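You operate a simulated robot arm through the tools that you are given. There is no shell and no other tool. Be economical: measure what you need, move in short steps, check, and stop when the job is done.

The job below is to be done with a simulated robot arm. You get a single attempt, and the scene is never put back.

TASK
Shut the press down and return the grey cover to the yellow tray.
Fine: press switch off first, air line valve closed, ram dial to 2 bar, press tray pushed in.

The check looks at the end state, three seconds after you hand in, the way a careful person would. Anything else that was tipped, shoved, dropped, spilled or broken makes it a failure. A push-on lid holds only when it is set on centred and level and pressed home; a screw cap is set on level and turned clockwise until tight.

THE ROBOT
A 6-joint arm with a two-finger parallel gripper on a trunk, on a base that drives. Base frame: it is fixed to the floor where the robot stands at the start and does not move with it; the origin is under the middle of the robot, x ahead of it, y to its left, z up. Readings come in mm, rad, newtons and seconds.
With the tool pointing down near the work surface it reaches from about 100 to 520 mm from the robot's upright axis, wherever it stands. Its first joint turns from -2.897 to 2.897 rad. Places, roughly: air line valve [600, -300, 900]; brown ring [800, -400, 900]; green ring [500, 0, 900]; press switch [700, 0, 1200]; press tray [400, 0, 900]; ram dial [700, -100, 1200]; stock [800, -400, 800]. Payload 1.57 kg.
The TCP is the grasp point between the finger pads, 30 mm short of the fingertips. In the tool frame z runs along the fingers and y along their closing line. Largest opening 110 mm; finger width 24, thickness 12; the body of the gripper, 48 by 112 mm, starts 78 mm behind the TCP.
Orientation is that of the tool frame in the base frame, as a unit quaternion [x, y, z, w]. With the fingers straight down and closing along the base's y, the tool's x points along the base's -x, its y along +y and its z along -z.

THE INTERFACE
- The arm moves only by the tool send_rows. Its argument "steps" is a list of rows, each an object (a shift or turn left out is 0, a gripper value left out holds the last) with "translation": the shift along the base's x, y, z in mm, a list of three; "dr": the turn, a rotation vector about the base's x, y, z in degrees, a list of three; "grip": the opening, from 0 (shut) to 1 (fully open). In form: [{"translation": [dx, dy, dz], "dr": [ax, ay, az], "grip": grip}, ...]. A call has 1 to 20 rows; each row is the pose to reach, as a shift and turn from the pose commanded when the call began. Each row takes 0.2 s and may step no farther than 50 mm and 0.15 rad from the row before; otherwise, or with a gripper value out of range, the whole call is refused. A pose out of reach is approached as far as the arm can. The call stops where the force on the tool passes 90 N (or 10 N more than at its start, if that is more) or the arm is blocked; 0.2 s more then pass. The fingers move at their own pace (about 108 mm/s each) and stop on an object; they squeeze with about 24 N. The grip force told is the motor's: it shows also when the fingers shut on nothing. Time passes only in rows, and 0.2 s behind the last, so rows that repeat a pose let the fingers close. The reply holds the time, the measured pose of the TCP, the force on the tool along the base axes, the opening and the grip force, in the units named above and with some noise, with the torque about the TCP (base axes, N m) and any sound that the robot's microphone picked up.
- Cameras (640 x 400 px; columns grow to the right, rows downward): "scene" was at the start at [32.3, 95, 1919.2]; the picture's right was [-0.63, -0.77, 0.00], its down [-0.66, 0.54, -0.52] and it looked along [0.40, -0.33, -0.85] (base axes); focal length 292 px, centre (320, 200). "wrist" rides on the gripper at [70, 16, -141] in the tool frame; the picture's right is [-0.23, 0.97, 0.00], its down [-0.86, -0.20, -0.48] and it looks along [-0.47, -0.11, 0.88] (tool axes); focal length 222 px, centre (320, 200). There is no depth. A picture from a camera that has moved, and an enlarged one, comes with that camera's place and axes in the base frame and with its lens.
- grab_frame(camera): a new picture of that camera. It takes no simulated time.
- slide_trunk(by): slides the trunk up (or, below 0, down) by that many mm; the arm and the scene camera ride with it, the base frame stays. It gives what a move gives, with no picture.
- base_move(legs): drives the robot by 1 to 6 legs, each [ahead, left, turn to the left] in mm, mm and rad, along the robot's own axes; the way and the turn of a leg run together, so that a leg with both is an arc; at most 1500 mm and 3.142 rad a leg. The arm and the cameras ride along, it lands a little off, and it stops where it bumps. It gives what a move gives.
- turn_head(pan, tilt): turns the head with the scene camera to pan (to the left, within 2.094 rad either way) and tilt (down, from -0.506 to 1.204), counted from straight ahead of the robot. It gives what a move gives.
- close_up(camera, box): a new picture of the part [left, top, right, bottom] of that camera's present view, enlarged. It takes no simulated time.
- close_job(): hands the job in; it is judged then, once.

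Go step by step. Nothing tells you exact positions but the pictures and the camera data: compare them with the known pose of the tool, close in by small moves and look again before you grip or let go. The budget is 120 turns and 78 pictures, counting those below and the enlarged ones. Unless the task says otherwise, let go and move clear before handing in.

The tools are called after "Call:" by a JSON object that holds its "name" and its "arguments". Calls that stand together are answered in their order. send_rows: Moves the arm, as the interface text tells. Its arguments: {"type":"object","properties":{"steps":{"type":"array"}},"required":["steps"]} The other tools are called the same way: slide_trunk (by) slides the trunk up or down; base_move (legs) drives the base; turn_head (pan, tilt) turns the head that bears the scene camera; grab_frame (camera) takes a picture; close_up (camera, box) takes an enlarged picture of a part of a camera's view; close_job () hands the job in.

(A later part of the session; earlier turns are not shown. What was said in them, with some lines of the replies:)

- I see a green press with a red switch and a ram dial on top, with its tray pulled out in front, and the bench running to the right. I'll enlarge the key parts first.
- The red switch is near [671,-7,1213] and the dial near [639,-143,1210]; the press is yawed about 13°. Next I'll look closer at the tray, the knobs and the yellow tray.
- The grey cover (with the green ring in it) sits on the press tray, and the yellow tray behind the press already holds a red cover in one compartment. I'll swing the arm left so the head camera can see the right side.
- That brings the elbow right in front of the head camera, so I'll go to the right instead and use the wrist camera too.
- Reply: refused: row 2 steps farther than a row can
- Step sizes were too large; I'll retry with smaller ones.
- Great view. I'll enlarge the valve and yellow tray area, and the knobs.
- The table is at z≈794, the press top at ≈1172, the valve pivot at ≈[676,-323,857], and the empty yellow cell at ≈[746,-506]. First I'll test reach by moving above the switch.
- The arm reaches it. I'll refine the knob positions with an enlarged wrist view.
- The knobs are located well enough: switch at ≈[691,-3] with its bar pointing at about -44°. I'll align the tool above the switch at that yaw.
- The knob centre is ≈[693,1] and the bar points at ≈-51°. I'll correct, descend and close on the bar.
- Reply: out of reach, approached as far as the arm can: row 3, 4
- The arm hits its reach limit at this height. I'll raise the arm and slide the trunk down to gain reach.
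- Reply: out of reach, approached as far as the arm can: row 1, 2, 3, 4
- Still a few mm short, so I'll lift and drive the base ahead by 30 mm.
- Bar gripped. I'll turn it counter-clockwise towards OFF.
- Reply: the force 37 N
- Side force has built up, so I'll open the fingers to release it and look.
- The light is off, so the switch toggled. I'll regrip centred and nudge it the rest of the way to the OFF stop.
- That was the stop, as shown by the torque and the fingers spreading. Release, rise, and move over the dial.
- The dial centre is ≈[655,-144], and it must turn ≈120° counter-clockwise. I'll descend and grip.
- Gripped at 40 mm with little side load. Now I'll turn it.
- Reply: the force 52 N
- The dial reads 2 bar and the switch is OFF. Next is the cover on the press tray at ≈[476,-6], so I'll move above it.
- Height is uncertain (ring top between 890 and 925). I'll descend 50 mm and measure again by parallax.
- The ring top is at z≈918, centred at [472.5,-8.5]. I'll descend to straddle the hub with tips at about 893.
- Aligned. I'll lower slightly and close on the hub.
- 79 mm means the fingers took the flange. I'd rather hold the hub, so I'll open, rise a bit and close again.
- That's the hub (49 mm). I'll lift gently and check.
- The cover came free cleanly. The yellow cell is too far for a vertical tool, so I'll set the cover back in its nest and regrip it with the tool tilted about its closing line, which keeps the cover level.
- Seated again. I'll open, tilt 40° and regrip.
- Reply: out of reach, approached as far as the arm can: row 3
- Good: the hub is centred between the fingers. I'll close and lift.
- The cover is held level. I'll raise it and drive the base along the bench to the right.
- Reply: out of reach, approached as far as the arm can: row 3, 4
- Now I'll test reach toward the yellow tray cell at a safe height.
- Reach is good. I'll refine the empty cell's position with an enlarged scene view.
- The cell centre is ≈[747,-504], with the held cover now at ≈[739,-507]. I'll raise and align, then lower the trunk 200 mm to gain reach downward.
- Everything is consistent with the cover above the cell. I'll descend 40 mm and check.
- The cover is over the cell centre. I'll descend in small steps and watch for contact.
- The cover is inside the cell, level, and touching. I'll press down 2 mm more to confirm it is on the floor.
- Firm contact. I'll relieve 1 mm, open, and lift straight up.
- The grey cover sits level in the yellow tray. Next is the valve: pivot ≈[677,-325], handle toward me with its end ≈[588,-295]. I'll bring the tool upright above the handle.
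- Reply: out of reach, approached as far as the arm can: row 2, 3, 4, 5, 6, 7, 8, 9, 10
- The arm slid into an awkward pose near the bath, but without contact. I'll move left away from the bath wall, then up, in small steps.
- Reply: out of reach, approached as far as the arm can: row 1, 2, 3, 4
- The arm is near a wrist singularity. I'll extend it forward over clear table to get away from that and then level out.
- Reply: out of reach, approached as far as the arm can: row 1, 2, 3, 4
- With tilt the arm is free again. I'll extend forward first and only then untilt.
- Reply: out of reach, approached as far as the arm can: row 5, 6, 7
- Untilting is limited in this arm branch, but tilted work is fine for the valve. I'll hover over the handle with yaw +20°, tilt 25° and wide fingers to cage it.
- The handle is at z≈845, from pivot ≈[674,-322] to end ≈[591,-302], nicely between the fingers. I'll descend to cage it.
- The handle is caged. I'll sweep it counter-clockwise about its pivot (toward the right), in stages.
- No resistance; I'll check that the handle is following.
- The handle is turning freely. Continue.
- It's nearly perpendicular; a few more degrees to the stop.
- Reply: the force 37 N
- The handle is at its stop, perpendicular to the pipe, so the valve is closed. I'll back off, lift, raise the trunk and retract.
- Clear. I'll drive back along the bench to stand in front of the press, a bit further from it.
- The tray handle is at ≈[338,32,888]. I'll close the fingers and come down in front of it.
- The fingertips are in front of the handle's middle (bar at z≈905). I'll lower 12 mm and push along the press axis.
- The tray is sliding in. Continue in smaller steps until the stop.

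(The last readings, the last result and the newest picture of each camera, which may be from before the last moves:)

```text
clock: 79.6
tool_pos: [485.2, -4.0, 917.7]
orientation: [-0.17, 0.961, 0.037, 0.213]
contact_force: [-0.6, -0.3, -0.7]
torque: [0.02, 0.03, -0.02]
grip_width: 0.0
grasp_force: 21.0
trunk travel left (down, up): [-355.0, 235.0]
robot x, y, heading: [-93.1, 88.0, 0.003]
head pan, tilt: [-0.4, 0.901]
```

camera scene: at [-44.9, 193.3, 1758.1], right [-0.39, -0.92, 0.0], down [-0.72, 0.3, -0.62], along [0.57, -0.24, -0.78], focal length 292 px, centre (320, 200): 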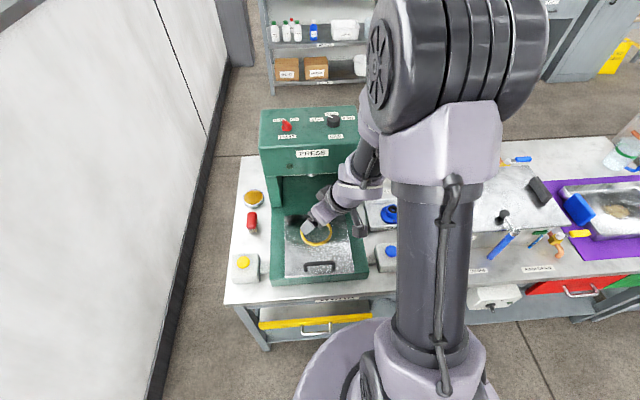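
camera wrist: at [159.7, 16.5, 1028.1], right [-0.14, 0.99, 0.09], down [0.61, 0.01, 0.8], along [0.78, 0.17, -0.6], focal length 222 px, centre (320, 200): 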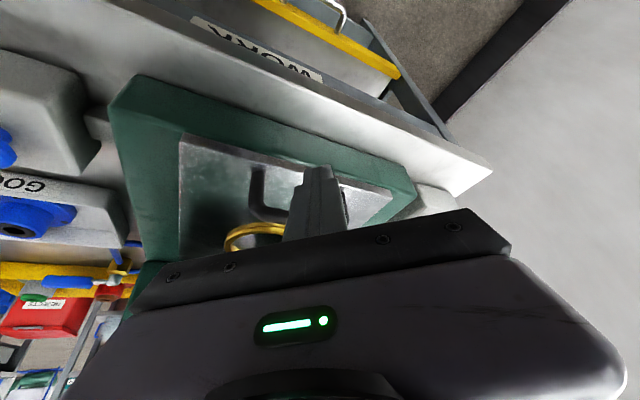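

Call:
{"name": "send_rows", "arguments": {"steps": [{"translation": [6, -1.4, 0]}, {"translation": [12, -2.9, 0]}, {"translation": [18, -4.3, 0]}, {"translation": [24, -5.7, 0]}]}}

Call:
{"name": "close_up", "arguments": {"camera": "scene", "box": [230, 95, 410, 315]}}

```text
clock: 80.6
tool_pos: [506.8, -8.6, 919.1]
orientation: [-0.17, 0.962, 0.037, 0.212]
contact_force: [-11.0, 2.7, -1.4]
torque: [0.01, 0.07, -0.03]
grip_width: 0.0
grasp_force: 21.8
trunk travel left (down, up): [-355.0, 235.0]
robot x, y, heading: [-94.4, 85.3, 0.002]
head pan, tilt: [-0.4, 0.901]
```

```text
1.82 times, centred on (320, 205) of scene
camera zoom: at [-46.5, 194.2, 1758.1], right [-0.39, -0.92, 0.0], down [-0.72, 0.3, -0.62], along [0.57, -0.24, -0.78], focal length 531 px, centre (320, 191)
```

zoom: 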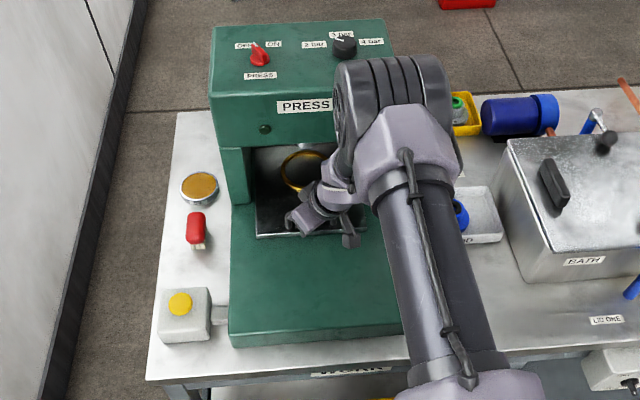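

Force is starting to build; I'll push a few mm more to confirm the stop.

Call:
{"name": "send_rows", "arguments": {"steps": [{"translation": [3, -0.7, 0]}, {"translation": [6, -1.4, 0]}]}}

```text
clock: 81.2
tool_pos: [507.1, -8.8, 917.3]
orientation: [-0.171, 0.961, 0.037, 0.213]
contact_force: [-51.5, 10.6, -2.2]
torque: [-0.01, 0.16, -0.08]
grip_width: 0.0
grasp_force: 21.3
trunk travel left (down, up): [-355.0, 235.0]
robot x, y, heading: [-96.1, 88.0, 0.002]
head pan, tilt: [-0.4, 0.901]
```

That's a hard stop (51 N with no travel), so the tray is fully in. I'll back away, lift clear and check everything.

Call:
{"name": "send_rows", "arguments": {"steps": [{"translation": [-10, 2.4, 0]}, {"translation": [-50, 12, 0]}, {"translation": [-95, 22, 10]}, {"translation": [-135, 30, 35]}, {"translation": [-165, 35, 70]}, {"translation": [-185, 35, 110]}, {"translation": [-190, 35, 150]}]}}

Call:
{"name": "turn_head", "arguments": {"pan": -0.3, "tilt": 0.75}}

Call:
{"name": "close_up", "arguments": {"camera": "scene", "box": [200, 100, 420, 340]}}

```text
clock: 82.8
tool_pos: [323.6, 22.7, 1068.9]
orientation: [-0.171, 0.961, 0.037, 0.213]
contact_force: [0.0, 0.2, 0.0]
torque: [0.0, 0.0, 0.01]
grip_width: 0.0
grasp_force: 21.2
trunk travel left (down, up): [-355.0, 235.0]
robot x, y, heading: [-94.8, 83.9, -0.001]
head pan, tilt: [-0.4, 0.901]
```

```text
clock: 83.5
tool_pos: [325.2, 22.6, 1068.3]
orientation: [-0.17, 0.961, 0.037, 0.214]
contact_force: [0.0, -0.5, 0.0]
torque: [0.05, 0.0, -0.05]
grip_width: 0.1
grasp_force: 21.8
trunk travel left (down, up): [-355.0, 235.0]
robot x, y, heading: [-99.3, 83.5, 0.001]
head pan, tilt: [-0.3, 0.75]
```

```text
1.67 times, centred on (310, 220) of scene
camera zoom: at [-35.1, 198.8, 1769.9], right [-0.29, -0.96, 0.0], down [-0.65, 0.2, -0.73], along [0.7, -0.22, -0.68], focal length 487 px, centre (337, 167)
```

zoom: 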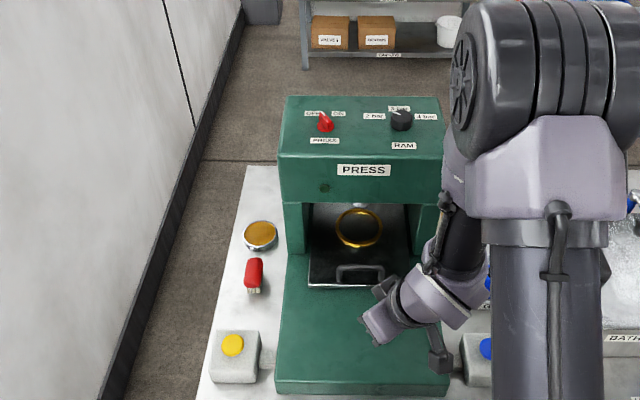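

Call:
{"name": "close_up", "arguments": {"camera": "scene", "box": [290, 155, 360, 195]}}

Call:
{"name": "send_rows", "arguments": {"steps": [{"translation": [0, 40, 20]}, {"translation": [0, 80, 40]}, {"translation": [0, 120, 60]}, {"translation": [0, 160, 70]}]}}

Call:
{"name": "grab_frame", "arguments": {"camera": "scene"}}

```text
9.14 times, centred on (325, 175) of scene
camera zoom: at [-35.1, 198.8, 1769.9], right [-0.29, -0.96, 0.0], down [-0.65, 0.2, -0.73], along [0.7, -0.22, -0.68], focal length 2669 px, centre (274, 429)
```

zoom: 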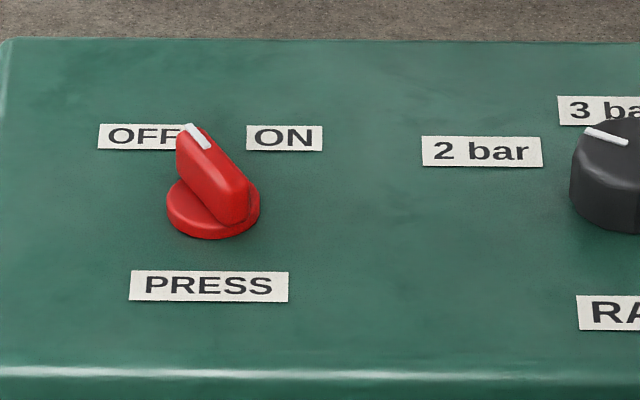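

```text
clock: 84.5
tool_pos: [325.0, 184.3, 1139.6]
orientation: [-0.169, 0.962, 0.037, 0.213]
contact_force: [-0.3, 0.9, 0.1]
torque: [0.05, -0.02, 0.02]
grip_width: 0.0
grasp_force: 21.1
trunk travel left (down, up): [-355.0, 235.0]
robot x, y, heading: [-95.7, 83.4, 0.002]
head pan, tilt: [-0.3, 0.75]
```

```text
2 pictures are left
camera scene: at [-35.1, 199.9, 1769.9], right [-0.29, -0.96, 0.0], down [-0.65, 0.2, -0.73], along [0.7, -0.22, -0.68], focal length 292 px, centre (320, 200)
```

scene: 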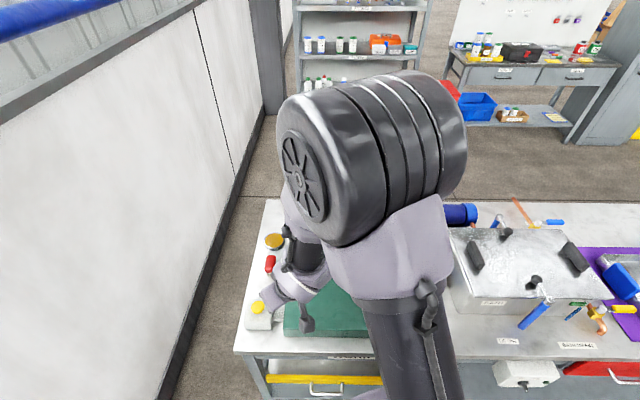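

Everything is in the state asked for: switch OFF, dial at 2 bar, valve closed, tray in, cover in the yellow tray, arm clear. Handing in.

Call:
{"name": "close_job", "arguments": {}}

```text
The job is handed in.
```

The press is shut down and the grey cover is back in the empty half of the yellow tray, so I've handed the job in.

- **Press switch:** turned off first; it is at its OFF stop and the green light is out.
- **Ram dial:** points at 2 bar.
- **Air line valve:** the handle is at its stop, square across the pipe.
- **Press tray:** pushed in to its hard stop.

I checked the switch, dial and press tray in a final picture. The cover and valve were only checked when I finished each one, because the arm blocked the last view.
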